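You operate a simulated robot arm through the tools that you are given. There is no shell and no other tool. Be economical: measure what you need, move in short steps, check, and stop when the job is done.

The job below is to be done with a simulated two-armed robot. You get a single attempt, and the scene is never put back.

Task
Prime the bond patch of the dust-free pane on pads 1 or 2 and let it dry.
Fine: use the black pad, put it back, shut the primer tin and watch till the shine is gone; the dusty pane and the other pads stay as they are. A coat counts when it lies all over at full strength: go over it till it gets no stronger.

Only the result counts: the job must be done as asked and must still hold three seconds after the hand-in. Knocking over, shifting, dropping, spilling or breaking anything else fails it.

Robot
Two 7-joint arms with fingered hands on one trunk, on a base that drives. Base frame: it is fixed to the floor where the robot stands at the start and does not move with it; the origin is under the middle of the robot, x ahead of it, y to its left, z up; the surface under the hand at the start is at about z = 0.8. Units: m, degrees, N and s.
The left shoulder is at the start at [0.07, 0.153, 1.147], the right one opposite. With the tool pointing down near the work surface each hand reaches from about 0.1 to 0.86 m from the robot's upright axis, wherever it stands, measured 20 degrees to its own side. Places, roughly: primer lid [0.6, -0.3, 0.8]; primer tin [0.6, -0.3, 0.8]. Payload 3.9 kg a hand.
Tool frame (each hand has its own): the origin (TCP) lies between the finger pads and is the grasp point; the fingertips stand 0.03 m ahead of it; z points along the fingers, y is the line along which they close. Largest opening 0.104 m; the body of the gripper starts 0.035 m behind the TCP. The gripper is a hand of 4 fingers: y runs from the thumb to the fingers, the wrist lies at [-0.017, -0.104, -0.178] in the tool frame, and closing takes about 1.5 s.
Orientation is that of the tool frame in the base frame, as [roll, pitch, yaw] about the fixed x, y, z axes, in that order (R = Rz(yaw) Ry(pitch) Rx(roll)). With the fingers straight down and the wrist toward the robot, the tool's x, y and z point along [0, 1, 0], [1, 0, 0] and [0, 0, -1] of the base frame.

Tools
- The arms move only by the tool send_rows. It takes "left_rows", "right_rows" or both (then of equal length, played together; a hand with none holds still); each is a list of rows, each an object of numbers (a shift or turn left out is 0, a gripper value left out holds the last): "rx", "ry", "rz": the turn, a rotation vector about the tool's x, y, z in degrees; "dx", "dy", "dz": the shift along the tool's x, y, z in m. In form: [{"rx": .., "ry": .., "rz": .., "dx": .., "dy": .., "dz": ..}, ...]. A call has 1 to 12 rows; each row shifts and turns the commanded pose from where the row before left it, along the tool's axes as they then stand. "left_fingers" and "right_fingers" are, for a hand that has rows, the closure in counts, from 0 (fully open) to 255 (shut), set as the call begins (left out, the last holds). Rows are played at 5 a second. More than 0.05 m and 8.6 degrees between two rows, or a gripper value outside its range, and nothing of the call is played. A pose out of reach is approached as far as the arm can. The call stops where the force on the tool passes 60 N (or 10 N more than at its start, if that is more) or the arm is blocked; 0.2 s more then pass. The fingers move at their own pace (about 0.072 m/s each) and stop on an object; they squeeze with about 23 N. The grip force told is the motor's: it shows also when the fingers shut on nothing. Time passes only in rows, and 0.2 s behind the last, so rows that do not move let the fingers close. The reply holds the time, the measured pose of the TCP, the force on the tool along the base axes, the opening and the grip force, in the units named above and with some noise, with the torque about the TCP (base axes, N m) and any sound that the robot's microphone picked up.
- Cameras (640 x 400 px; columns grow to the right, rows downward): "scene" is now at [0.133, -0.0309, 1.3727]; the picture's right is [-0.36, -0.93, 0.00], its down [-0.55, 0.21, -0.81] and it looks along [0.76, -0.29, -0.59] (base axes); focal length 214 px, centre (320, 200). "left" rides on the left gripper at [-0.066, -0.09, -0.126] in its tool frame; the picture's right is [-0.78, -0.30, 0.56], its down [0.57, -0.70, 0.42] and it looks along [0.27, 0.65, 0.71] (tool axes); focal length 275 px, centre (320, 200). "right" rides on the right gripper at [0.066, -0.09, -0.126] in its tool frame; the picture's right is [-0.78, 0.30, -0.56], its down [-0.57, -0.70, 0.42] and it looks along [-0.26, 0.65, 0.71] (tool axes); focal length 275 px, centre (320, 200). There is no depth. A picture from a camera that has moved, and an enlarged one, comes with that camera's place and axes in the base frame and with its lens.
- snapshot(camera): a new picture of that camera. It takes no simulated time.
- raise_lower(by): slides the trunk up (or, below 0, down) by that many m; the arms and the scene camera ride with it, the base frame stays. It gives what a move gives, with no picture.
- drive_base(legs): drives the robot by 1 to 6 legs, each [ahead, turn to the left] in m and degrees, along the robot's own axes; the way and the turn of a leg run together, so that a leg with both is an arc; at most 1.5 m and 180 degrees a leg. The arms and the cameras ride along, it lands a little off, and it stops where it bumps. It gives what a move gives.
- curl_fingers(index, middle, ring, thumb_bend, thumb_turn, hand): sets how far each is bent, from 0 (flat) to 1 (curled in); at 0.3 the hand is open as for a grip, at 0.7 the pads meet at the TCP. One left out holds its place. A second passes; each finger stops where it meets its share of the squeeze, and holds until it gets a number again. A gripper value or a shape takes the hand back. It gives what a move gives, with no picture; readings hold the bend of each and the force on the fingers (four entries, about 0 where the hand has none), thumb and palm. thumb_turn goes from beside the hand (0) to across from the fingers (1), as for a grip.
- preshape(shape, hand): the hand has 4 fingers and takes this shape, open, in about a second: jaw (thumb against the fingers, like two jaws); tri (thumb and two fingers); tip (a fingertip pinch); poke (one finger out to press); point (the index stretched); flat (the hand flat); cup (the hand cupped); fist (a fist). The gripper value then closes the fingers along that shape, each until it touches; the sizes above hold for jaw. It gives what a move gives, with no picture.
- head_to(pan, tilt): turns the head with the scene camera to pan (to the left, within 86 degrees either way) and tilt (down, from -29 to 69), counted from straight ahead of the robot. It gives what a move gives.
- inspect(camera, box): a new picture of the part [left, top, right, bottom] of that camera's present view, enlarged. It takes no simulated time.
- finish_job(): hands the job in; it is judged then, once.

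Work in short steps. Places have to be worked out from the pictures, the camera data and where the tool is seen: move nearer, look again, correct. Check each grasp and each placing, and mend what went wrong. You have 120 turns and 88 pictures in all, those below and enlarged ones among them. Open the grippers and draw the arms clear of the work before you hand the job in, unless the task says otherwise; then end with one line.

The tools are called as name(argument=value, ...) on one line, values as JSON. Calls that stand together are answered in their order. send_rows: Moves the arms, as the interface text tells. Its arguments: {"type":"object","properties":{"left_rows":{"type":"array"},"left_fingers":{"type":"number"},"right_rows":{"type":"array"},"right_fingers":{"type":"number"}},"required":[]} The other tools are called the same way: raise_lower (by) slides the trunk up or down; preshape (shape, hand) gives the hand a shape; curl_fingers (index, middle, ring, thumb_bend, thumb_turn, hand) moves the fingers one by one; drive_base (legs) drives the base; head_to (pan, tilt) turns the head that bears the scene camera; snapshot (camera) takes a picture; inspect (camera, box) takes an enlarged picture of a part of a camera's view; finish_job () hands the job in.

At the start:

```text
t: 0.0
left_ee_pos: [0.466, 0.0267, 1.1467]
left_tool_rot: [-180.0, 0.0, 90.0]
left_contact_force: [0.2, -0.2, -0.1]
left_ft_torque: [-0.03, 0.02, 0.01]
left_gripper_width: 0.1036
left_finger_force: 0.0
left_shape: jaw
left_bend: [0.3, 0.3, 0.3, 0.3, 0.97]
left_finger forces: [0.1, 0.1, 0.0, 0.0, 0.0, 0.0]
right_ee_pos: [0.4816, -0.4026, 1.2445]
right_tool_rot: [179.9, -0.1, 89.9]
right_contact_force: [-0.2, 0.8, -0.4]
right_ft_torque: [0.03, -0.03, -0.02]
right_gripper_width: 0.1036
right_finger_force: 0.1
right_shape: jaw
right_bend: [0.3, 0.3, 0.3, 0.3, 0.97]
right_finger forces: [0.0, 0.0, 0.1, 0.0, 0.1, 0.1]
trunk travel left (down, up): [-0.6, 0.34]
robot x, y, heading: [0.0027, 0.0026, 0.1]
head pan, tilt: [-20.8, 36.1]
```

scene: 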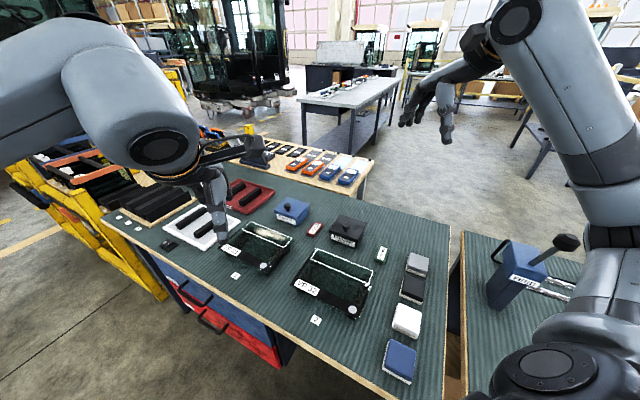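
right: 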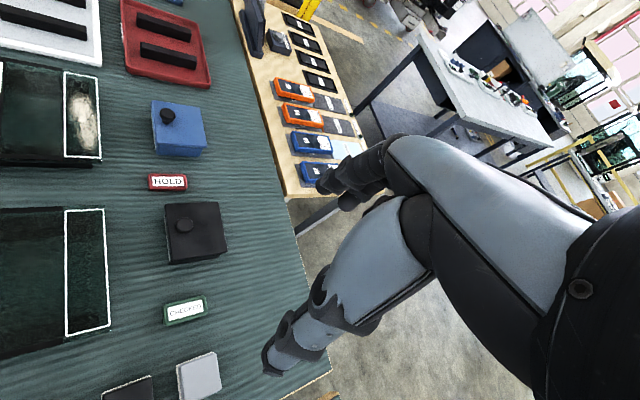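
left: 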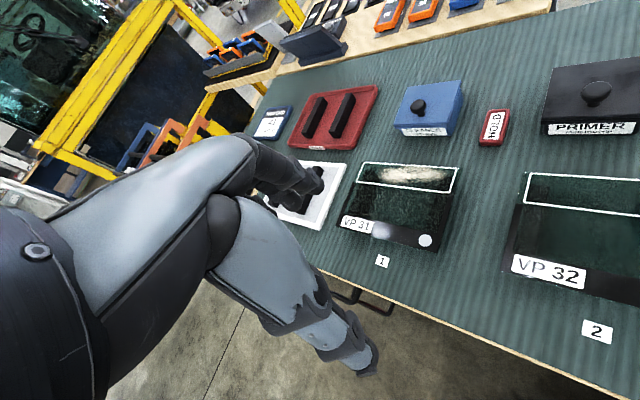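

I'll look closer at the panes, the tins and the pads first.

inspect(camera="scene", box=[200, 180, 400, 330])

inspect(camera="scene", box=[360, 230, 460, 390])

inspect(camera="left", box=[320, 50, 640, 300])

```text
2.67 times, centred on (300, 255) of scene
camera zoom: at [0.133, -0.0309, 1.3727], right [-0.36, -0.93, 0.0], down [-0.55, 0.21, -0.81], along [0.76, -0.29, -0.59], focal length 572 px, centre (373, 53)
```

zoom: 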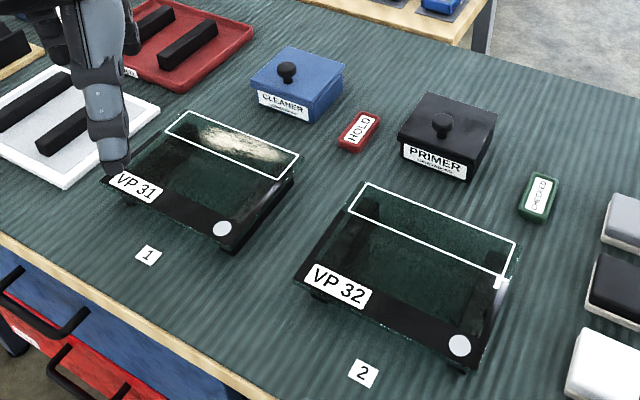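

```text
2.50 times, centred on (410, 310) of scene
camera zoom: at [0.133, -0.0309, 1.3727], right [-0.36, -0.93, 0.0], down [-0.55, 0.21, -0.81], along [0.76, -0.29, -0.59], focal length 536 px, centre (95, -75)
```

zoom: 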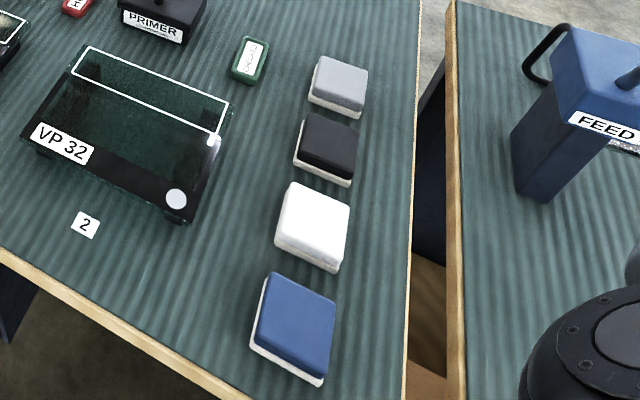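

```text
1.60 times, centred on (480, 175) of left
camera zoom: at [0.3776, -0.0376, 1.273], right [-0.3, -0.78, -0.56], down [-0.7, 0.57, -0.42], along [0.65, 0.27, -0.71], focal length 440 px, centre (64, 240)
```

zoom: 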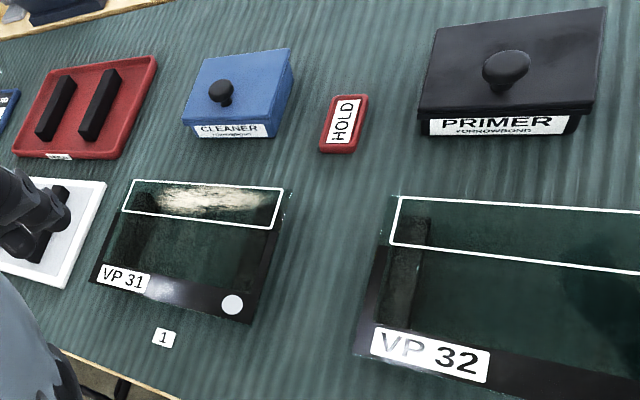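

VP 32 on pad 2 looks clean and VP 31 is dusty. I put the primer lid's knob at about (0.593, -0.294, 0.885). Next I move the right hand aside and bring the left hand above the lid for a closer look.

send_rows(right_rows=[{"dx": -0.04}, {"dx": -0.04}, {"dx": -0.04}, {"dx": -0.04}, {}, {}, {}, {}], left_rows=[{"dx": 0.0}, {"dx": -0.03}, {"dx": -0.04, "dy": 0.01}, {"dx": -0.04, "dy": 0.01}, {"dx": -0.04, "dy": 0.01}, {"dx": -0.04, "dy": 0.01}, {"dx": -0.03, "dy": 0.01}, {}])

snapshot(camera="left")

snapshot(camera="scene")

snapshot(camera="right")

```text
t: 1.8
left_ee_pos: [0.5163, -0.1926, 1.1461]
left_tool_rot: [180.0, 0.2, 89.9]
left_contact_force: [0.7, 0.2, -0.9]
left_ft_torque: [0.01, -0.02, -0.04]
left_gripper_width: 0.1037
left_finger_force: 0.0
left_shape: jaw
left_bend: [0.3, 0.3, 0.3, 0.3, 0.97]
left_finger forces: [0.0, 0.1, 0.1, 0.0, 0.0, 0.0]
right_ee_pos: [0.4811, -0.562, 1.2458]
right_tool_rot: [-180.0, 0.0, 90.1]
right_contact_force: [-0.4, -0.2, 0.0]
right_ft_torque: [-0.02, 0.01, 0.02]
right_gripper_width: 0.1038
right_finger_force: 0.0
right_shape: jaw
right_bend: [0.3, 0.3, 0.3, 0.3, 0.97]
right_finger forces: [0.1, 0.0, 0.1, 0.0, 0.0, 0.1]
trunk travel left (down, up): [-0.6, 0.34]
robot x, y, heading: [0.0002, 0.0018, 0.1]
head pan, tilt: [-20.8, 36.1]
```

```text
81 pictures are left
camera left: at [0.427, -0.2571, 1.2722], right [-0.3, -0.78, -0.56], down [-0.7, 0.57, -0.43], along [0.65, 0.26, -0.71], focal length 275 px, centre (320, 200)
```

left: 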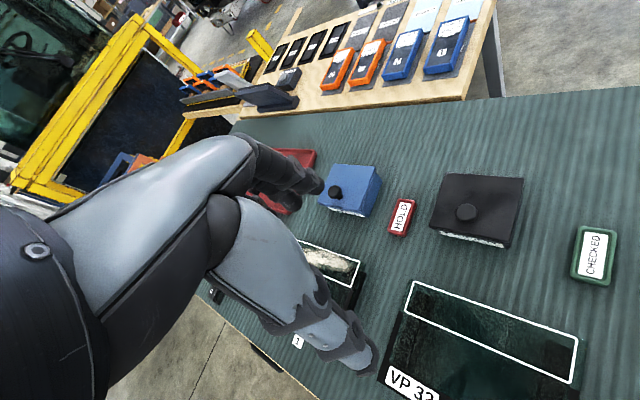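

```text
80 pictures are left
camera scene: at [0.1329, -0.0299, 1.3727], right [-0.36, -0.93, 0.0], down [-0.55, 0.21, -0.81], along [0.76, -0.29, -0.59], focal length 214 px, centre (320, 200)
```

scene: 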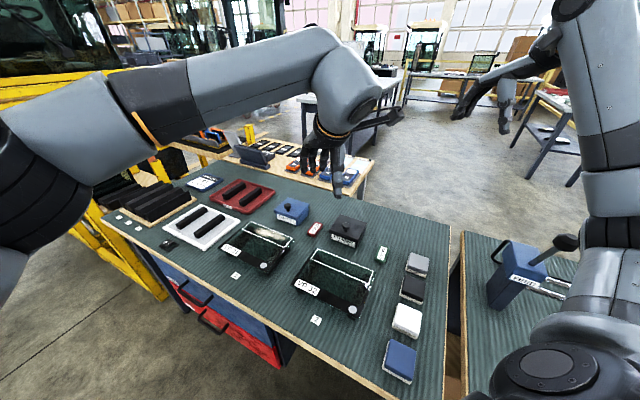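

```text
79 pictures are left
camera right: at [0.3898, -0.4961, 1.3709], right [0.3, -0.78, 0.56], down [-0.7, -0.57, -0.42], along [0.65, -0.27, -0.71], focal length 275 px, centre (320, 200)
```

right: 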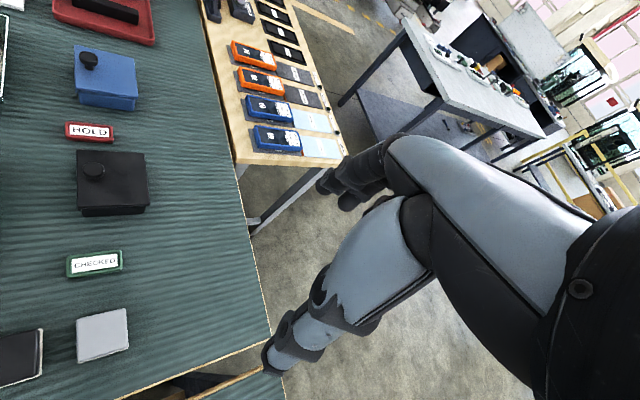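

The knob now triangulates to about (0.60, -0.306, 0.88). I move the left hand over it at safe height.

send_rows(left_rows=[{"dx": -0.03, "dy": 0.02}, {"dx": -0.04, "dy": 0.03}, {"dx": -0.043, "dy": 0.034, "dz": 0.03}, {"dz": 0.04}, {"dz": 0.04}, {"dz": 0.03}, {}])

snapshot(camera="left")

inspect(camera="scene", box=[260, 150, 440, 270])

inspect(camera="right", box=[0, 40, 320, 260])

```text
refused: row 3 steps farther than a row can; nothing moved
```

```text
78 pictures are left
camera left: at [0.427, -0.2571, 1.2722], right [-0.3, -0.78, -0.56], down [-0.7, 0.57, -0.43], along [0.65, 0.26, -0.71], focal length 275 px, centre (320, 200)
```

left: 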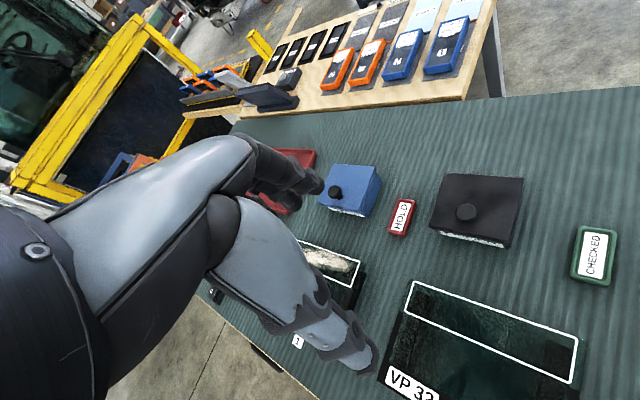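

```text
3.33 times, centred on (350, 210) of scene
camera zoom: at [0.1329, -0.0299, 1.3727], right [-0.36, -0.93, 0.0], down [-0.55, 0.21, -0.81], along [0.76, -0.29, -0.59], focal length 715 px, centre (220, 167)
```

zoom: 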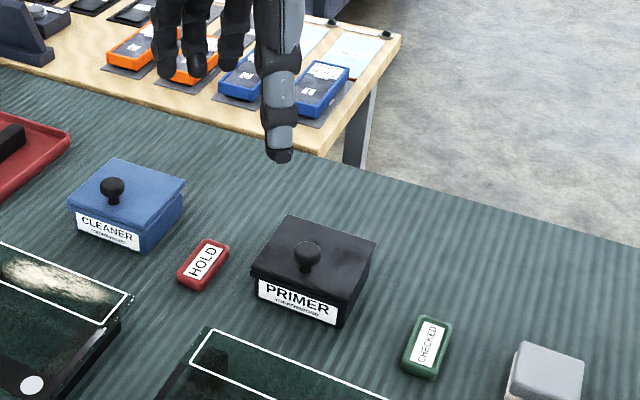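

```text
1.82 times, centred on (160, 150) of right
camera zoom: at [0.3898, -0.4961, 1.3709], right [0.3, -0.78, 0.56], down [-0.7, -0.57, -0.42], along [0.65, -0.27, -0.71], focal length 500 px, centre (611, 291)
```

zoom: 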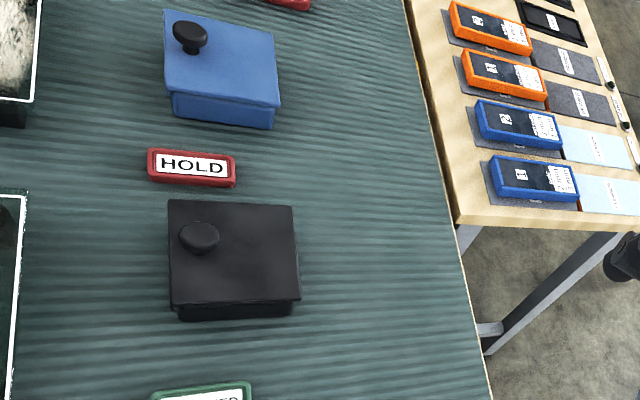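

Refined estimate: knob head at (0.600, -0.303, 0.88), lid top at about 0.845, and the table is turned about -49°. I move over the knob while yawing the hand so it lines up with the tin.

send_rows(left_rows=[{"rz": 8}, {"rz": 8}, {"rz": 8}, {"rz": 8}, {"rz": 8}, {"rz": 8}, {}])

```text
t: 3.4
left_ee_pos: [0.5162, -0.1928, 1.1457]
left_tool_rot: [-180.0, 0.0, 41.9]
left_contact_force: [0.7, 1.0, 0.2]
left_ft_torque: [0.01, -0.03, 0.0]
left_gripper_width: 0.1038
left_finger_force: 0.1
left_shape: jaw
left_bend: [0.3, 0.3, 0.3, 0.3, 0.97]
left_finger forces: [0.0, 0.0, 0.1, 0.0, 0.0, 0.0]
right_ee_pos: [0.4807, -0.5635, 1.2444]
right_tool_rot: [180.0, 0.0, 90.0]
right_contact_force: [-1.3, -0.2, 0.5]
right_ft_torque: [-0.05, 0.0, -0.03]
right_gripper_width: 0.1037
right_finger_force: 0.0
right_shape: jaw
right_bend: [0.3, 0.3, 0.3, 0.3, 0.97]
right_finger forces: [0.0, 0.0, 0.1, 0.0, 0.1, 0.0]
trunk travel left (down, up): [-0.6, 0.34]
robot x, y, heading: [0.0006, -0.0016, -0.0]
head pan, tilt: [-20.8, 36.1]
```

Yaw reached. Now I shift by (0.084, -0.110) and go down to z of about 1.0.

send_rows(left_rows=[{"dx": -0.004, "dy": 0.046}, {"dx": -0.004, "dy": 0.046}, {"dx": -0.004, "dy": 0.046}, {"dz": 0.05}, {"dz": 0.05}, {"dz": 0.045}, {}])

snapshot(camera="left")

snapshot(camera="scene")

snapshot(camera="right")

```text
t: 5.0
left_ee_pos: [0.5721, -0.2661, 1.0012]
left_tool_rot: [180.0, 0.0, 42.1]
left_contact_force: [-1.0, -0.3, -0.2]
left_ft_torque: [-0.02, 0.0, 0.0]
left_gripper_width: 0.1038
left_finger_force: 0.0
left_shape: jaw
left_bend: [0.3, 0.3, 0.3, 0.3, 0.97]
left_finger forces: [0.1, 0.0, 0.1, 0.0, 0.1, 0.1]
left hand out of reach, approached as far as the arm can: row 3
right_ee_pos: [0.4819, -0.564, 1.2439]
right_tool_rot: [-179.9, -0.1, 90.1]
right_contact_force: [-1.1, 0.5, 0.2]
right_ft_torque: [-0.01, 0.01, -0.02]
right_gripper_width: 0.1037
right_finger_force: 0.0
right_shape: jaw
right_bend: [0.3, 0.3, 0.3, 0.3, 0.97]
right_finger forces: [0.1, 0.0, 0.0, 0.0, 0.0, 0.0]
trunk travel left (down, up): [-0.6, 0.34]
robot x, y, heading: [-0.0005, -0.0003, 0.0]
head pan, tilt: [-20.8, 36.1]
```

```text
75 pictures are left
camera left: at [0.4633, -0.242, 1.1274], right [-0.77, -0.3, -0.56], down [-0.04, 0.9, -0.42], along [0.63, -0.3, -0.71], focal length 275 px, centre (320, 200)
```

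left: 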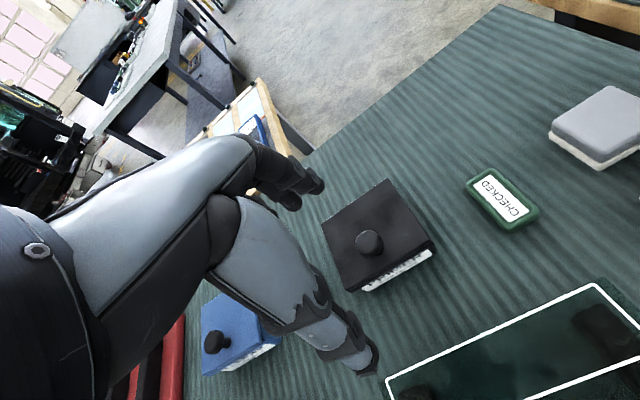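

```text
74 pictures are left
camera scene: at [0.1328, -0.0315, 1.3727], right [-0.36, -0.93, 0.0], down [-0.55, 0.21, -0.81], along [0.76, -0.29, -0.59], focal length 214 px, centre (320, 200)
```

scene: 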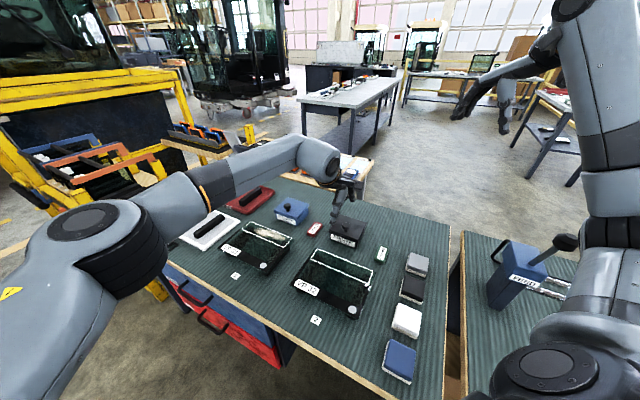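

```text
73 pictures are left
camera right: at [0.3897, -0.4977, 1.3703], right [0.3, -0.78, 0.56], down [-0.7, -0.57, -0.43], along [0.65, -0.26, -0.71], focal length 275 px, centre (320, 200)
```

right: 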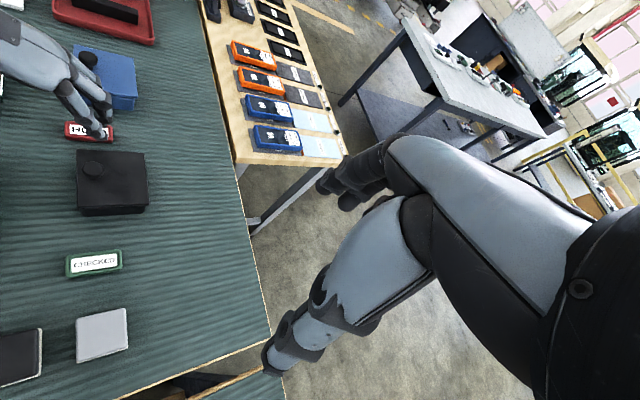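

The left arm can't reach the knob, but the right arm reaches it easily. I withdraw the left arm and do it all with the right hand, setting the lid down on the free table area behind the CHECKED tag.

send_rows(left_rows=[{"dz": -0.05}, {"dz": -0.05}, {"dz": -0.045}, {"dx": 0.017, "dy": -0.042}, {"dx": 0.017, "dy": -0.042}, {"dx": 0.017, "dy": -0.042}, {"dx": 0.017, "dy": -0.042}, {"dx": 0.017, "dy": -0.042}, {"dx": 0.017, "dy": -0.042}, {"dx": 0.017, "dy": -0.042}, {"dx": 0.017, "dy": -0.042}, {}], right_rows=[{}, {}, {}, {}, {}, {}, {}, {"rz": 6.2}, {"rz": 6.2}, {"rz": 6.2}, {"rz": 6.2}, {}])

```text
t: 7.6
left_ee_pos: [0.4477, 0.072, 1.1465]
left_tool_rot: [-180.0, 0.1, 42.0]
left_contact_force: [0.8, -0.8, 0.3]
left_ft_torque: [0.03, 0.03, 0.0]
left_gripper_width: 0.1037
left_finger_force: 0.2
left_shape: jaw
left_bend: [0.3, 0.3, 0.3, 0.3, 0.97]
left_finger forces: [0.0, 0.0, 0.0, 0.0, 0.1, 0.0]
right_ee_pos: [0.4828, -0.5636, 1.2441]
right_tool_rot: [-179.9, -0.1, 65.1]
right_contact_force: [-0.8, 0.2, -0.9]
right_ft_torque: [0.03, 0.0, 0.01]
right_gripper_width: 0.1039
right_finger_force: 0.0
right_shape: jaw
right_bend: [0.3, 0.3, 0.3, 0.3, 0.97]
right_finger forces: [0.0, 0.0, 0.0, 0.0, 0.0, 0.1]
trunk travel left (down, up): [-0.6, 0.34]
robot x, y, heading: [0.0018, 0.0026, -0.1]
head pan, tilt: [-20.8, 36.1]
```

Right hand is at yaw 65. I move it above the knob and partly down.

send_rows(right_rows=[{"dx": 0.048, "dy": -0.001}, {"dx": 0.048, "dy": -0.001}, {"dx": 0.048, "dy": -0.001}, {"dx": 0.048, "dy": -0.001}, {"dx": 0.048}, {"dx": 0.046}, {"dz": 0.05}, {"dz": 0.05}, {"dz": 0.05}, {"dz": 0.05}, {"dz": 0.04}, {}])

snapshot(camera="right")

snapshot(camera="scene")

```text
t: 10.2
left_ee_pos: [0.4489, 0.0752, 1.1482]
left_tool_rot: [-179.9, 0.0, 42.0]
left_contact_force: [-0.3, 0.3, 1.1]
left_ft_torque: [-0.01, -0.02, -0.01]
left_gripper_width: 0.1037
left_finger_force: 0.1
left_shape: jaw
left_bend: [0.3, 0.3, 0.3, 0.3, 0.97]
left_finger forces: [0.1, 0.1, 0.0, 0.1, 0.0, 0.0]
right_ee_pos: [0.5967, -0.3002, 1.0049]
right_tool_rot: [179.9, 0.0, 65.2]
right_contact_force: [0.2, 0.8, -0.3]
right_ft_torque: [-0.01, -0.01, -0.01]
right_gripper_width: 0.1039
right_finger_force: 0.0
right_shape: jaw
right_bend: [0.3, 0.3, 0.3, 0.3, 0.97]
right_finger forces: [0.0, 0.1, 0.0, 0.1, 0.0, 0.1]
trunk travel left (down, up): [-0.6, 0.34]
robot x, y, heading: [0.0005, 0.0028, -0.0]
head pan, tilt: [-20.8, 36.1]
```

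```text
72 pictures are left
camera right: at [0.542, -0.2029, 1.1307], right [-0.06, -0.83, 0.56], down [-0.88, -0.23, -0.43], along [0.48, -0.51, -0.71], focal length 275 px, centre (320, 200)
```

right: 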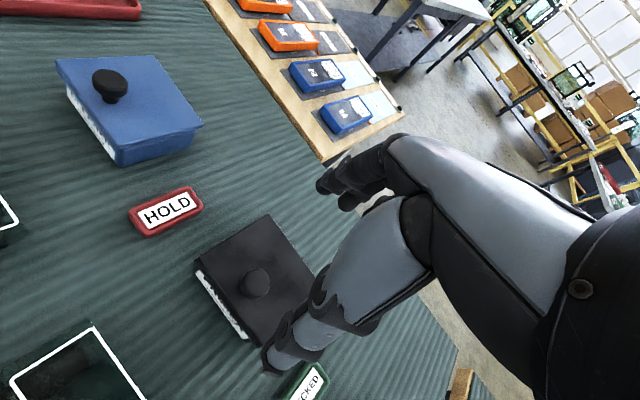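

```text
71 pictures are left
camera scene: at [0.1328, -0.0306, 1.3727], right [-0.36, -0.93, 0.0], down [-0.55, 0.21, -0.81], along [0.76, -0.29, -0.59], focal length 214 px, centre (320, 200)
```

scene: 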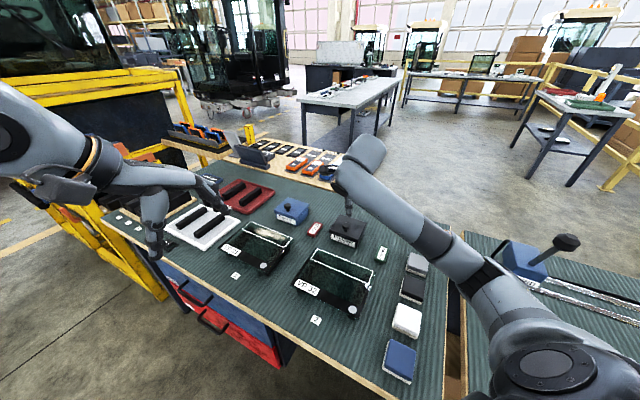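

The knob reads (0.600, -0.303) from the wrist camera too. I lower to TCP z of about 0.887.

send_rows(right_rows=[{"dx": -0.001, "dy": 0.004, "dz": 0.04}, {"dz": 0.04}, {"dz": 0.038}, {}])

snapshot(camera="right")

inspect(camera="scene", box=[300, 170, 400, 260])

```text
t: 11.2
left_ee_pos: [0.4483, 0.0736, 1.1481]
left_tool_rot: [180.0, 0.0, 42.0]
left_contact_force: [0.2, 0.1, -0.3]
left_ft_torque: [-0.01, 0.0, -0.02]
left_gripper_width: 0.1036
left_finger_force: 0.1
left_shape: jaw
left_bend: [0.3, 0.3, 0.3, 0.3, 0.97]
left_finger forces: [0.0, 0.0, 0.0, 0.0, 0.1, 0.0]
right_ee_pos: [0.602, -0.3039, 0.8864]
right_tool_rot: [-179.9, 0.0, 65.2]
right_contact_force: [-0.5, -0.7, -0.1]
right_ft_torque: [0.02, 0.01, -0.05]
right_gripper_width: 0.1038
right_finger_force: 0.1
right_shape: jaw
right_bend: [0.3, 0.3, 0.3, 0.3, 0.97]
right_finger forces: [0.0, 0.0, 0.0, 0.1, 0.0, 0.0]
trunk travel left (down, up): [-0.6, 0.34]
robot x, y, heading: [-0.0016, -0.0, -0.1]
head pan, tilt: [-20.8, 36.1]
```

```text
70 pictures are left
camera right: at [0.5465, -0.2059, 1.0125], right [-0.06, -0.83, 0.56], down [-0.88, -0.23, -0.42], along [0.48, -0.51, -0.71], focal length 275 px, centre (320, 200)
```

right: 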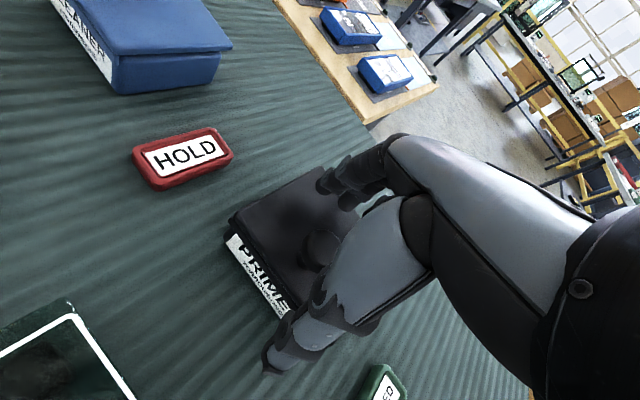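

```text
4.44 times, centred on (350, 215) of scene
camera zoom: at [0.1329, -0.0307, 1.3727], right [-0.36, -0.93, 0.0], down [-0.55, 0.21, -0.81], along [0.76, -0.29, -0.59], focal length 953 px, centre (187, 133)
```

zoom: 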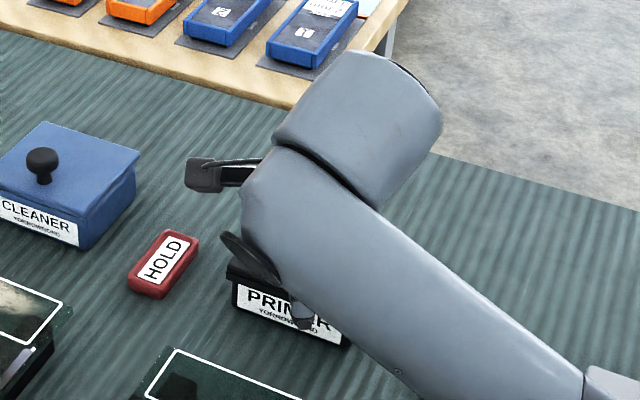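

The knob sits between thumb and fingers. I close the hand.

send_rows(right_rows=[{}, {}, {}, {}, {}, {}, {}, {}], right_fingers=255)

inspect(camera="right", box=[200, 130, 460, 400])

```text
t: 13.0
left_ee_pos: [0.4473, 0.074, 1.1477]
left_tool_rot: [180.0, 0.0, 42.0]
left_contact_force: [0.3, 0.3, -0.7]
left_ft_torque: [-0.02, 0.02, 0.01]
left_gripper_width: 0.1037
left_finger_force: 0.0
left_shape: jaw
left_bend: [0.3, 0.3, 0.3, 0.3, 0.97]
left_finger forces: [0.1, 0.0, 0.0, 0.0, 0.0, 0.0]
right_ee_pos: [0.6016, -0.3036, 0.8881]
right_tool_rot: [180.0, 0.0, 65.2]
right_contact_force: [-5.2, 2.2, 1.1]
right_ft_torque: [0.07, 0.11, -0.01]
right_gripper_width: 0.0177
right_finger_force: 22.8
right_shape: jaw
right_bend: [0.73, 0.72, 0.67, 0.77, 1.0]
right_finger forces: [9.6, 3.5, 0.0, 0.0, 16.3, 0.1]
trunk travel left (down, up): [-0.6, 0.34]
robot x, y, heading: [-0.006, 0.0013, -0.2]
head pan, tilt: [-20.8, 36.1]
```

```text
1.48 times, centred on (330, 265) of right
camera zoom: at [0.5457, -0.2054, 1.0134], right [-0.06, -0.83, 0.56], down [-0.88, -0.23, -0.43], along [0.48, -0.51, -0.71], focal length 408 px, centre (305, 104)
```

zoom: 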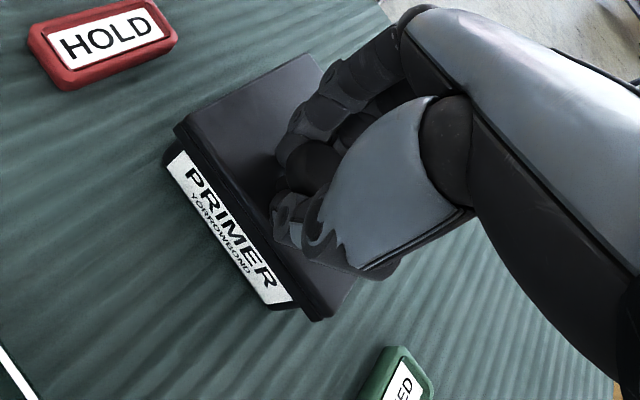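

The grip holds on the knob: 18 mm width, with thumb and two fingers loaded. I lift slowly by 0.04 m and check.

send_rows(right_rows=[{"dz": -0.01}, {"dz": -0.015}, {"dz": -0.02}, {"dz": -0.03}, {}])

snapshot(camera="right")

```text
t: 13.9
left_ee_pos: [0.4584, 0.0701, 1.1424]
left_tool_rot: [-179.5, 0.3, 42.0]
left_contact_force: [0.0, 0.1, 0.4]
left_ft_torque: [-0.07, -0.02, 0.0]
left_gripper_width: 0.1038
left_finger_force: 0.0
left_shape: jaw
left_bend: [0.3, 0.3, 0.3, 0.3, 0.97]
left_finger forces: [0.1, 0.1, 0.0, 0.0, 0.1, 0.1]
right_ee_pos: [0.606, -0.3128, 0.9217]
right_tool_rot: [-177.6, 1.2, 64.3]
right_contact_force: [27.3, -16.3, -41.2]
right_ft_torque: [0.24, 0.36, -0.06]
right_gripper_width: 0.0165
right_finger_force: 23.4
right_shape: jaw
right_bend: [0.72, 0.57, 0.67, 0.82, 1.0]
right_finger forces: [27.2, 30.5, 0.0, 0.0, 7.9, 0.1]
trunk travel left (down, up): [-0.6, 0.34]
robot x, y, heading: [0.0002, -0.0019, -0.4]
head pan, tilt: [-20.8, 36.1]
stopped in row 4 (right hand): the force on the tool passed its limit at 68 N (the readings are from after the stop); the commanded pose is now the measured one
```

```text
67 pictures are left
camera right: at [0.5576, -0.2143, 1.0502], right [-0.04, -0.83, 0.56], down [-0.9, -0.21, -0.38], along [0.43, -0.52, -0.73], focal length 275 px, centre (320, 200)
```

right: 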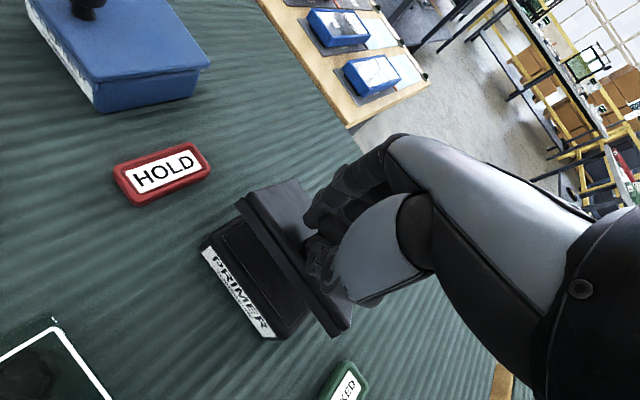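

The lid tilts about its back edge, so it is hinged, and the off-centre knob fits that. I open the fingers to see whether the lid stays where it is or falls shut.

send_rows(right_rows=[{"dz": 0.01}, {"dz": 0.005}, {}, {}, {}], right_fingers=0)

snapshot(camera="right")

```text
t: 15.1
left_ee_pos: [0.4487, 0.0733, 1.1483]
left_tool_rot: [-179.9, -0.1, 41.8]
left_contact_force: [0.7, -0.7, 0.0]
left_ft_torque: [-0.02, 0.0, -0.02]
left_gripper_width: 0.1036
left_finger_force: 0.1
left_shape: jaw
left_bend: [0.3, 0.3, 0.3, 0.3, 0.97]
left_finger forces: [0.0, 0.0, 0.0, 0.0, 0.0, 0.1]
right_ee_pos: [0.5995, -0.3088, 0.9201]
right_tool_rot: [-178.9, 0.6, 64.5]
right_contact_force: [-0.1, -0.7, -0.1]
right_ft_torque: [0.0, 0.01, -0.02]
right_gripper_width: 0.1035
right_finger_force: 0.1
right_shape: jaw
right_bend: [0.3, 0.3, 0.3, 0.3, 0.97]
right_finger forces: [0.1, 0.1, 0.0, 0.1, 0.0, 0.0]
trunk travel left (down, up): [-0.6, 0.34]
robot x, y, heading: [-0.0019, -0.0032, 0.0]
head pan, tilt: [-20.8, 36.1]
```

```text
66 pictures are left
camera right: at [0.5479, -0.2104, 1.0464], right [-0.05, -0.83, 0.56], down [-0.89, -0.22, -0.4], along [0.46, -0.52, -0.72], focal length 275 px, centre (320, 200)
```

right: 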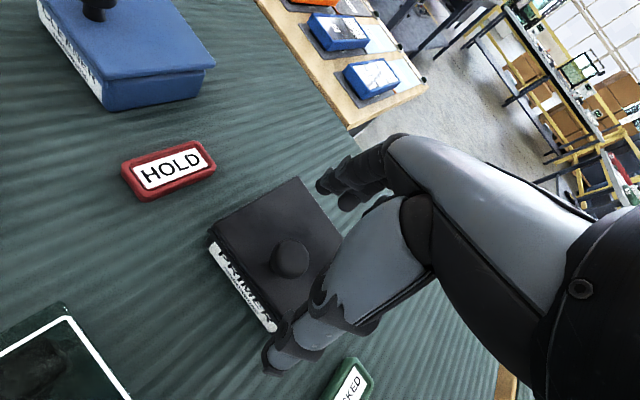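

The lid fell shut exactly in place, which also fits a hinge at the back. I raise the hand, switch to the fingertip pinch and turn it so the closing line runs along the hinge, letting the knob pivot between the tips.

send_rows(right_rows=[{"dz": -0.05}, {"dz": -0.05}, {"rz": -8}, {"rz": -8}, {"rz": -8}, {"rz": -8}, {"rz": -8}, {"rz": -8}, {"rz": -8}, {"rz": -8}, {"rz": -2}, {}])

preshape(shape="tip", hand="right")

snapshot(camera="right")

inspect(camera="scene", box=[290, 140, 410, 260])

```text
t: 17.7
left_ee_pos: [0.449, 0.0748, 1.1478]
left_tool_rot: [-179.9, -0.1, 41.9]
left_contact_force: [0.0, 0.6, 0.1]
left_ft_torque: [-0.01, 0.01, 0.04]
left_gripper_width: 0.1037
left_finger_force: 0.0
left_shape: jaw
left_bend: [0.3, 0.3, 0.3, 0.3, 0.97]
left_finger forces: [0.1, 0.1, 0.0, 0.0, 0.1, 0.1]
right_ee_pos: [0.6009, -0.3076, 1.0207]
right_tool_rot: [-179.0, -0.7, 130.6]
right_contact_force: [-0.1, -0.6, -0.1]
right_ft_torque: [0.02, -0.04, 0.0]
right_gripper_width: 0.1037
right_finger_force: 0.0
right_shape: jaw
right_bend: [0.3, 0.3, 0.3, 0.3, 0.97]
right_finger forces: [0.0, 0.0, 0.0, 0.0, 0.0, 0.0]
trunk travel left (down, up): [-0.6, 0.34]
robot x, y, heading: [0.0038, -0.001, -0.2]
head pan, tilt: [-20.8, 36.1]
```

```text
t: 18.6
left_ee_pos: [0.4481, 0.0746, 1.1479]
left_tool_rot: [180.0, 0.1, 42.0]
left_contact_force: [0.3, -1.4, 0.3]
left_ft_torque: [0.01, -0.01, -0.01]
left_gripper_width: 0.1036
left_finger_force: 0.1
left_shape: jaw
left_bend: [0.3, 0.3, 0.3, 0.3, 0.97]
left_finger forces: [0.0, 0.0, 0.1, 0.1, 0.0, 0.0]
right_ee_pos: [0.6008, -0.3083, 1.0197]
right_tool_rot: [-178.9, -0.7, 130.4]
right_contact_force: [-0.1, -0.7, -0.1]
right_ft_torque: [0.01, 0.02, 0.04]
right_gripper_width: 0.1038
right_finger_force: 0.0
right_shape: tip
right_bend: [0.3, 0.98, 0.99, 0.3, 0.97]
right_finger forces: [0.0, 0.1, 0.0, 0.0, 0.1, 0.0]
trunk travel left (down, up): [-0.6, 0.34]
robot x, y, heading: [-0.002, -0.0023, -0.3]
head pan, tilt: [-20.8, 36.1]
```

```text
65 pictures are left
camera right: at [0.4913, -0.316, 1.1485], right [0.74, -0.4, 0.54], down [-0.17, -0.89, -0.42], along [0.65, 0.22, -0.73], focal length 275 px, centre (320, 200)
```

right: 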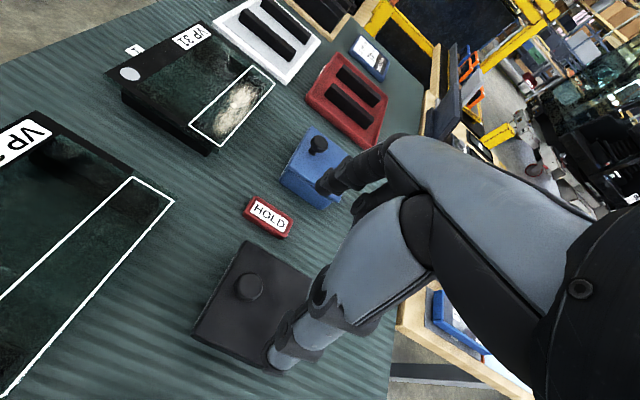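

```text
3.33 times, centred on (350, 200) of scene
camera zoom: at [0.1332, -0.0313, 1.3727], right [-0.36, -0.93, 0.0], down [-0.55, 0.21, -0.81], along [0.75, -0.29, -0.59], focal length 715 px, centre (220, 200)
```

zoom: 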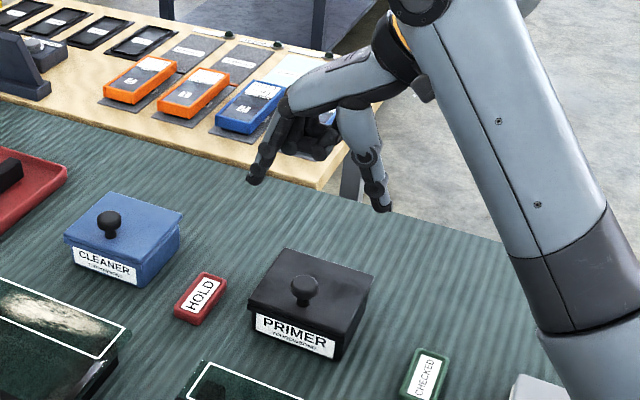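

The knob reads (0.600, -0.305) again. I tilt the hand 45° (fingers pointing back and down), so its angle to the knob stays within ±45° while the lid swings from 0 to 90°.

send_rows(right_rows=[{"ry": -7.5, "rx": 0.0}, {"ry": -7.5}, {"ry": -7.5}, {"ry": -7.5}, {"ry": -7.5}, {"ry": -7.5}, {}])

snapshot(camera="right")

inspect(camera="scene", box=[260, 130, 440, 260])

```text
t: 20.2
left_ee_pos: [0.4478, 0.0735, 1.1479]
left_tool_rot: [180.0, -0.1, 41.9]
left_contact_force: [0.4, -0.2, -0.8]
left_ft_torque: [0.01, 0.01, 0.02]
left_gripper_width: 0.1037
left_finger_force: 0.1
left_shape: jaw
left_bend: [0.3, 0.3, 0.3, 0.3, 0.97]
left_finger forces: [0.0, 0.0, 0.0, 0.0, 0.0, 0.1]
right_ee_pos: [0.6015, -0.3084, 1.0204]
right_tool_rot: [-178.5, 44.4, 131.6]
right_contact_force: [-0.4, -0.5, 0.3]
right_ft_torque: [-0.05, -0.02, 0.02]
right_gripper_width: 0.1041
right_finger_force: 0.0
right_shape: tip
right_bend: [0.3, 0.98, 0.99, 0.3, 0.97]
right_finger forces: [0.0, 0.0, 0.1, 0.0, 0.0, 0.0]
trunk travel left (down, up): [-0.6, 0.34]
robot x, y, heading: [-0.0014, -0.0028, -0.1]
head pan, tilt: [-20.8, 36.1]
```

```text
63 pictures are left
camera right: at [0.4441, -0.2635, 1.0658], right [0.35, 0.08, 0.94], down [-0.07, -0.99, 0.11], along [0.94, -0.11, -0.34], focal length 275 px, centre (320, 200)
```

right: 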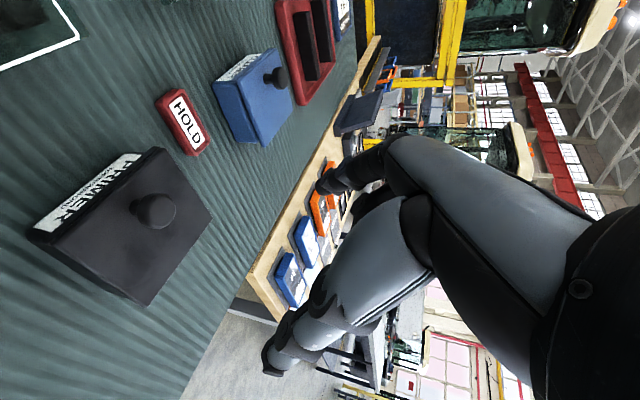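

```text
3.08 times, centred on (350, 195) of scene
camera zoom: at [0.1334, -0.0313, 1.3727], right [-0.36, -0.93, 0.0], down [-0.55, 0.21, -0.81], along [0.75, -0.29, -0.59], focal length 660 px, centre (228, 215)
```

zoom: 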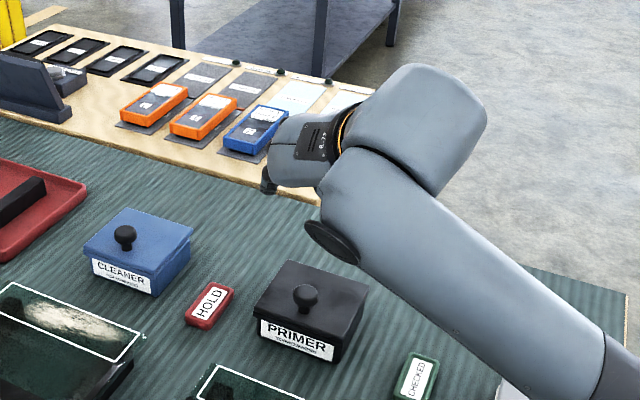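

The tilted pose is reachable. I lower straight down onto the knob, in tool coordinates, stopping slightly short to check.

send_rows(right_rows=[{"dx": 0.028, "dy": 0.002, "dz": 0.026}, {"dx": 0.028, "dz": 0.026}, {"dx": 0.028, "dz": 0.026}, {}])

snapshot(camera="right")

```text
t: 21.2
left_ee_pos: [0.4489, 0.0736, 1.1475]
left_tool_rot: [180.0, -0.1, 41.9]
left_contact_force: [-0.5, -0.6, -0.1]
left_ft_torque: [0.01, 0.0, 0.0]
left_gripper_width: 0.1039
left_finger_force: 0.0
left_shape: jaw
left_bend: [0.3, 0.3, 0.3, 0.3, 0.97]
left_finger forces: [0.0, 0.0, 0.1, 0.0, 0.1, 0.1]
right_ee_pos: [0.5961, -0.3041, 0.9056]
right_tool_rot: [-178.5, 44.3, 131.7]
right_contact_force: [-0.1, -0.4, 0.7]
right_ft_torque: [0.03, -0.01, -0.02]
right_gripper_width: 0.1037
right_finger_force: 0.1
right_shape: tip
right_bend: [0.3, 0.98, 0.99, 0.3, 0.97]
right_finger forces: [0.0, 0.0, 0.1, 0.1, 0.0, 0.0]
trunk travel left (down, up): [-0.6, 0.34]
robot x, y, heading: [0.0001, -0.0016, -0.4]
head pan, tilt: [-20.8, 36.1]
```

```text
61 pictures are left
camera right: at [0.4401, -0.2601, 0.9515], right [0.35, 0.08, 0.93], down [-0.07, -0.99, 0.11], along [0.94, -0.11, -0.34], focal length 275 px, centre (320, 200)
```

right: 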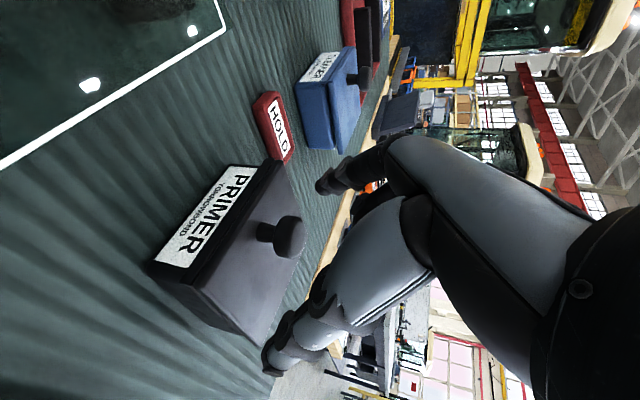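

Knob head centre is at about (0.600, -0.305, 0.874). Final approach, then close.

send_rows(right_rows=[{"dx": 0.018, "dz": 0.022, "dy": 0.002}, {}])

send_rows(right_rows=[{}, {}, {}, {}, {}, {}, {}, {}], right_fingers=255)

snapshot(camera="right")

```text
t: 21.8
left_ee_pos: [0.4471, 0.075, 1.1472]
left_tool_rot: [179.9, -0.1, 41.9]
left_contact_force: [0.1, 0.7, -1.2]
left_ft_torque: [0.0, 0.01, 0.0]
left_gripper_width: 0.1035
left_finger_force: 0.1
left_shape: jaw
left_bend: [0.3, 0.3, 0.3, 0.3, 0.97]
left_finger forces: [0.1, 0.1, 0.0, 0.1, 0.2, 0.1]
right_ee_pos: [0.5992, -0.3044, 0.881]
right_tool_rot: [-178.8, 44.5, 131.3]
right_contact_force: [-1.5, -1.4, 12.2]
right_ft_torque: [0.43, -0.59, 0.04]
right_gripper_width: 0.1034
right_finger_force: 0.0
right_shape: tip
right_bend: [0.3, 0.98, 0.99, 0.3, 0.97]
right_finger forces: [12.6, 0.0, 0.0, 0.0, 0.0, 0.0]
trunk travel left (down, up): [-0.6, 0.34]
robot x, y, heading: [0.0006, 0.0021, -0.3]
head pan, tilt: [-20.8, 36.1]
```

```text
t: 23.6
left_ee_pos: [0.4452, 0.0725, 1.1499]
left_tool_rot: [180.0, -0.1, 41.9]
left_contact_force: [-0.2, 0.4, -0.3]
left_ft_torque: [-0.02, 0.01, -0.02]
left_gripper_width: 0.1039
left_finger_force: 0.0
left_shape: jaw
left_bend: [0.3, 0.3, 0.3, 0.3, 0.97]
left_finger forces: [0.0, 0.0, 0.0, 0.1, 0.1, 0.1]
right_ee_pos: [0.5969, -0.3041, 0.8798]
right_tool_rot: [-178.8, 44.4, 131.4]
right_contact_force: [0.6, -6.0, 22.0]
right_ft_torque: [1.03, -1.4, 0.15]
right_gripper_width: 0.055
right_finger_force: 23.2
right_shape: tip
right_bend: [0.31, 1.0, 1.0, 0.73, 1.0]
right_finger forces: [26.1, 0.1, 0.0, 0.0, 20.8, 0.0]
trunk travel left (down, up): [-0.6, 0.34]
robot x, y, heading: [-0.0025, 0.0011, -0.2]
head pan, tilt: [-20.8, 36.1]
```

```text
60 pictures are left
camera right: at [0.4407, -0.2609, 0.9256], right [0.34, 0.08, 0.94], down [-0.07, -0.99, 0.11], along [0.94, -0.11, -0.33], focal length 275 px, centre (320, 200)
```

right: 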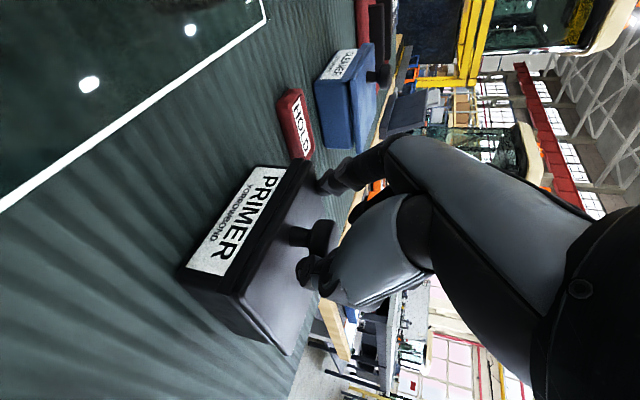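

The index tip rests on the lid and can't close. I open, raise 2 cm, half-close there, and look again.

send_rows(right_rows=[{}, {}, {"dx": -0.007, "dz": -0.007}, {"dx": -0.007, "dz": -0.007}, {}], right_fingers=0)

send_rows(right_rows=[{}, {}, {}, {}, {}], right_fingers=130)

snapshot(camera="right")

```text
t: 24.8
left_ee_pos: [0.4491, 0.073, 1.1478]
left_tool_rot: [-179.9, 0.1, 41.9]
left_contact_force: [-0.5, 0.4, -0.2]
left_ft_torque: [0.02, 0.02, 0.02]
left_gripper_width: 0.1035
left_finger_force: 0.1
left_shape: jaw
left_bend: [0.3, 0.3, 0.3, 0.3, 0.97]
left_finger forces: [0.0, 0.1, 0.0, 0.1, 0.1, 0.0]
right_ee_pos: [0.5994, -0.3053, 0.897]
right_tool_rot: [-178.4, 44.2, 131.6]
right_contact_force: [-0.2, 0.3, 0.0]
right_ft_torque: [0.01, -0.01, 0.01]
right_gripper_width: 0.1038
right_finger_force: 0.0
right_shape: tip
right_bend: [0.3, 0.98, 0.99, 0.3, 0.97]
right_finger forces: [0.0, 0.0, 0.1, 0.1, 0.0, 0.0]
trunk travel left (down, up): [-0.6, 0.34]
robot x, y, heading: [-0.0008, 0.0029, 0.0]
head pan, tilt: [-20.8, 36.1]
```

```text
t: 26.0
left_ee_pos: [0.4491, 0.0735, 1.149]
left_tool_rot: [-180.0, 0.0, 41.9]
left_contact_force: [0.3, -0.8, 1.2]
left_ft_torque: [0.0, 0.01, 0.01]
left_gripper_width: 0.1037
left_finger_force: 0.1
left_shape: jaw
left_bend: [0.3, 0.3, 0.3, 0.3, 0.97]
left_finger forces: [0.0, 0.0, 0.1, 0.0, 0.1, 0.1]
right_ee_pos: [0.6004, -0.3052, 0.8971]
right_tool_rot: [-178.5, 44.3, 131.5]
right_contact_force: [0.2, 0.4, -0.5]
right_ft_torque: [-0.02, 0.0, -0.01]
right_gripper_width: 0.0515
right_finger_force: 0.0
right_shape: tip
right_bend: [0.73, 0.98, 0.99, 0.69, 1.0]
right_finger forces: [0.0, 0.0, 0.0, 0.1, 0.0, 0.0]
trunk travel left (down, up): [-0.6, 0.34]
robot x, y, heading: [0.0007, 0.0025, -0.4]
head pan, tilt: [-20.8, 36.1]
```

```text
59 pictures are left
camera right: at [0.4437, -0.2603, 0.943], right [0.35, 0.08, 0.93], down [-0.07, -0.99, 0.11], along [0.94, -0.11, -0.34], focal length 275 px, centre (320, 200)
```

right: 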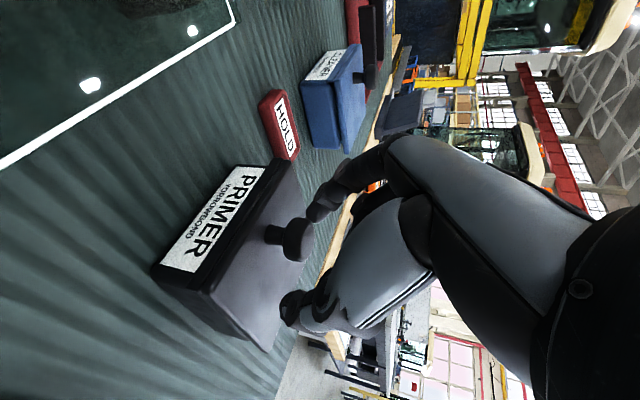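

The fingers straddle the knob with clearance. I lower 13 mm, shift slightly along y, then close fully.

send_rows(right_rows=[{"dx": 0.005, "dz": 0.005, "dy": 0.004}, {"dx": 0.005, "dz": 0.005}, {}])

send_rows(right_rows=[{}, {}, {}, {}, {}, {}], right_fingers=255)

snapshot(camera="right")

```text
t: 26.8
left_ee_pos: [0.4468, 0.0732, 1.1467]
left_tool_rot: [-180.0, 0.1, 42.0]
left_contact_force: [1.0, 0.5, -0.9]
left_ft_torque: [-0.01, 0.0, 0.02]
left_gripper_width: 0.1038
left_finger_force: 0.0
left_shape: jaw
left_bend: [0.3, 0.3, 0.3, 0.3, 0.97]
left_finger forces: [0.1, 0.0, 0.0, 0.1, 0.0, 0.0]
right_ee_pos: [0.6035, -0.3027, 0.8849]
right_tool_rot: [-178.8, 44.5, 131.5]
right_contact_force: [1.7, -0.6, 7.1]
right_ft_torque: [0.1, -0.26, -0.05]
right_gripper_width: 0.0515
right_finger_force: 0.1
right_shape: tip
right_bend: [0.74, 0.98, 0.99, 0.69, 1.0]
right_finger forces: [6.7, 0.0, 0.1, 0.0, 0.0, 0.0]
trunk travel left (down, up): [-0.6, 0.34]
robot x, y, heading: [0.0013, 0.0022, -0.2]
head pan, tilt: [-20.8, 36.1]
```

```text
t: 28.2
left_ee_pos: [0.446, 0.0709, 1.149]
left_tool_rot: [-180.0, -0.2, 42.0]
left_contact_force: [-0.3, 0.5, 0.4]
left_ft_torque: [0.03, 0.0, 0.0]
left_gripper_width: 0.1039
left_finger_force: 0.1
left_shape: jaw
left_bend: [0.3, 0.3, 0.3, 0.3, 0.97]
left_finger forces: [0.0, 0.0, 0.1, 0.1, 0.0, 0.0]
right_ee_pos: [0.6024, -0.3051, 0.8822]
right_tool_rot: [-178.3, 44.2, 131.6]
right_contact_force: [-12.6, -16.9, -1.4]
right_ft_torque: [-0.28, 0.16, -0.3]
right_gripper_width: 0.0121
right_finger_force: 23.0
right_shape: tip
right_bend: [0.74, 1.0, 1.0, 0.68, 1.0]
right_finger forces: [16.3, 0.0, 0.0, 0.1, 26.9, 0.0]
trunk travel left (down, up): [-0.6, 0.34]
robot x, y, heading: [0.0021, 0.0018, -0.5]
head pan, tilt: [-20.8, 36.1]
```

```text
58 pictures are left
camera right: at [0.4446, -0.2607, 0.9282], right [0.35, 0.08, 0.93], down [-0.07, -0.99, 0.11], along [0.93, -0.11, -0.34], focal length 275 px, centre (320, 200)
```

right: 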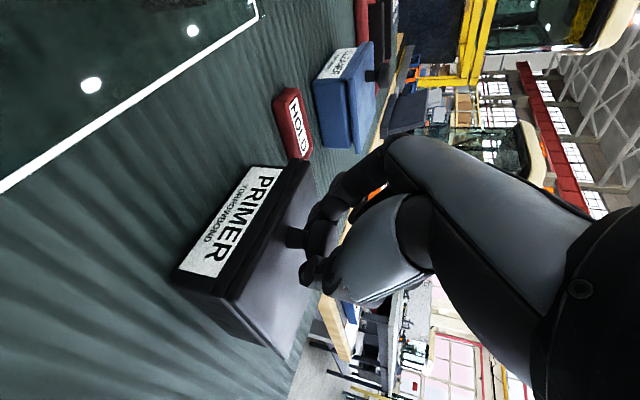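

Thumb and index hold the knob, with some side force that I relax by 4 mm. Then I swing the lid along its arc for the first 30°.

send_rows(right_rows=[{"dy": -0.004}, {"dx": -0.0147, "dz": -0.0028}, {"dx": -0.015, "dz": -0.0003}, {"dx": -0.0148, "dz": 0.0023}, {}])

snapshot(camera="right")

```text
t: 29.4
left_ee_pos: [0.447, 0.0722, 1.148]
left_tool_rot: [179.9, -0.1, 41.9]
left_contact_force: [0.2, -0.7, -0.1]
left_ft_torque: [-0.03, -0.01, -0.03]
left_gripper_width: 0.1038
left_finger_force: 0.2
left_shape: jaw
left_bend: [0.3, 0.3, 0.3, 0.3, 0.97]
left_finger forces: [0.1, 0.0, 0.1, 0.1, 0.0, 0.1]
right_ee_pos: [0.6198, -0.3303, 0.9143]
right_tool_rot: [-178.7, 44.3, 131.3]
right_contact_force: [-10.2, -7.0, -1.2]
right_ft_torque: [0.04, 0.18, 0.04]
right_gripper_width: 0.0123
right_finger_force: 22.9
right_shape: tip
right_bend: [0.75, 1.0, 1.0, 0.72, 1.0]
right_finger forces: [12.8, 0.1, 0.0, 0.1, 24.0, 0.0]
trunk travel left (down, up): [-0.6, 0.34]
robot x, y, heading: [0.0009, -0.0015, -0.1]
head pan, tilt: [-20.8, 36.1]
```

```text
57 pictures are left
camera right: at [0.4628, -0.2854, 0.9605], right [0.35, 0.08, 0.94], down [-0.07, -0.99, 0.11], along [0.94, -0.1, -0.34], focal length 275 px, centre (320, 200)
```

right: 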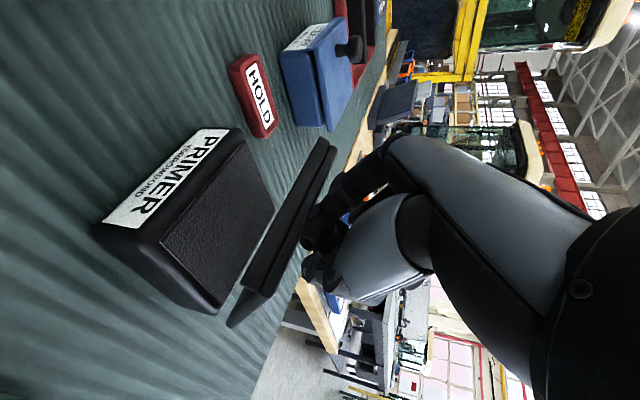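

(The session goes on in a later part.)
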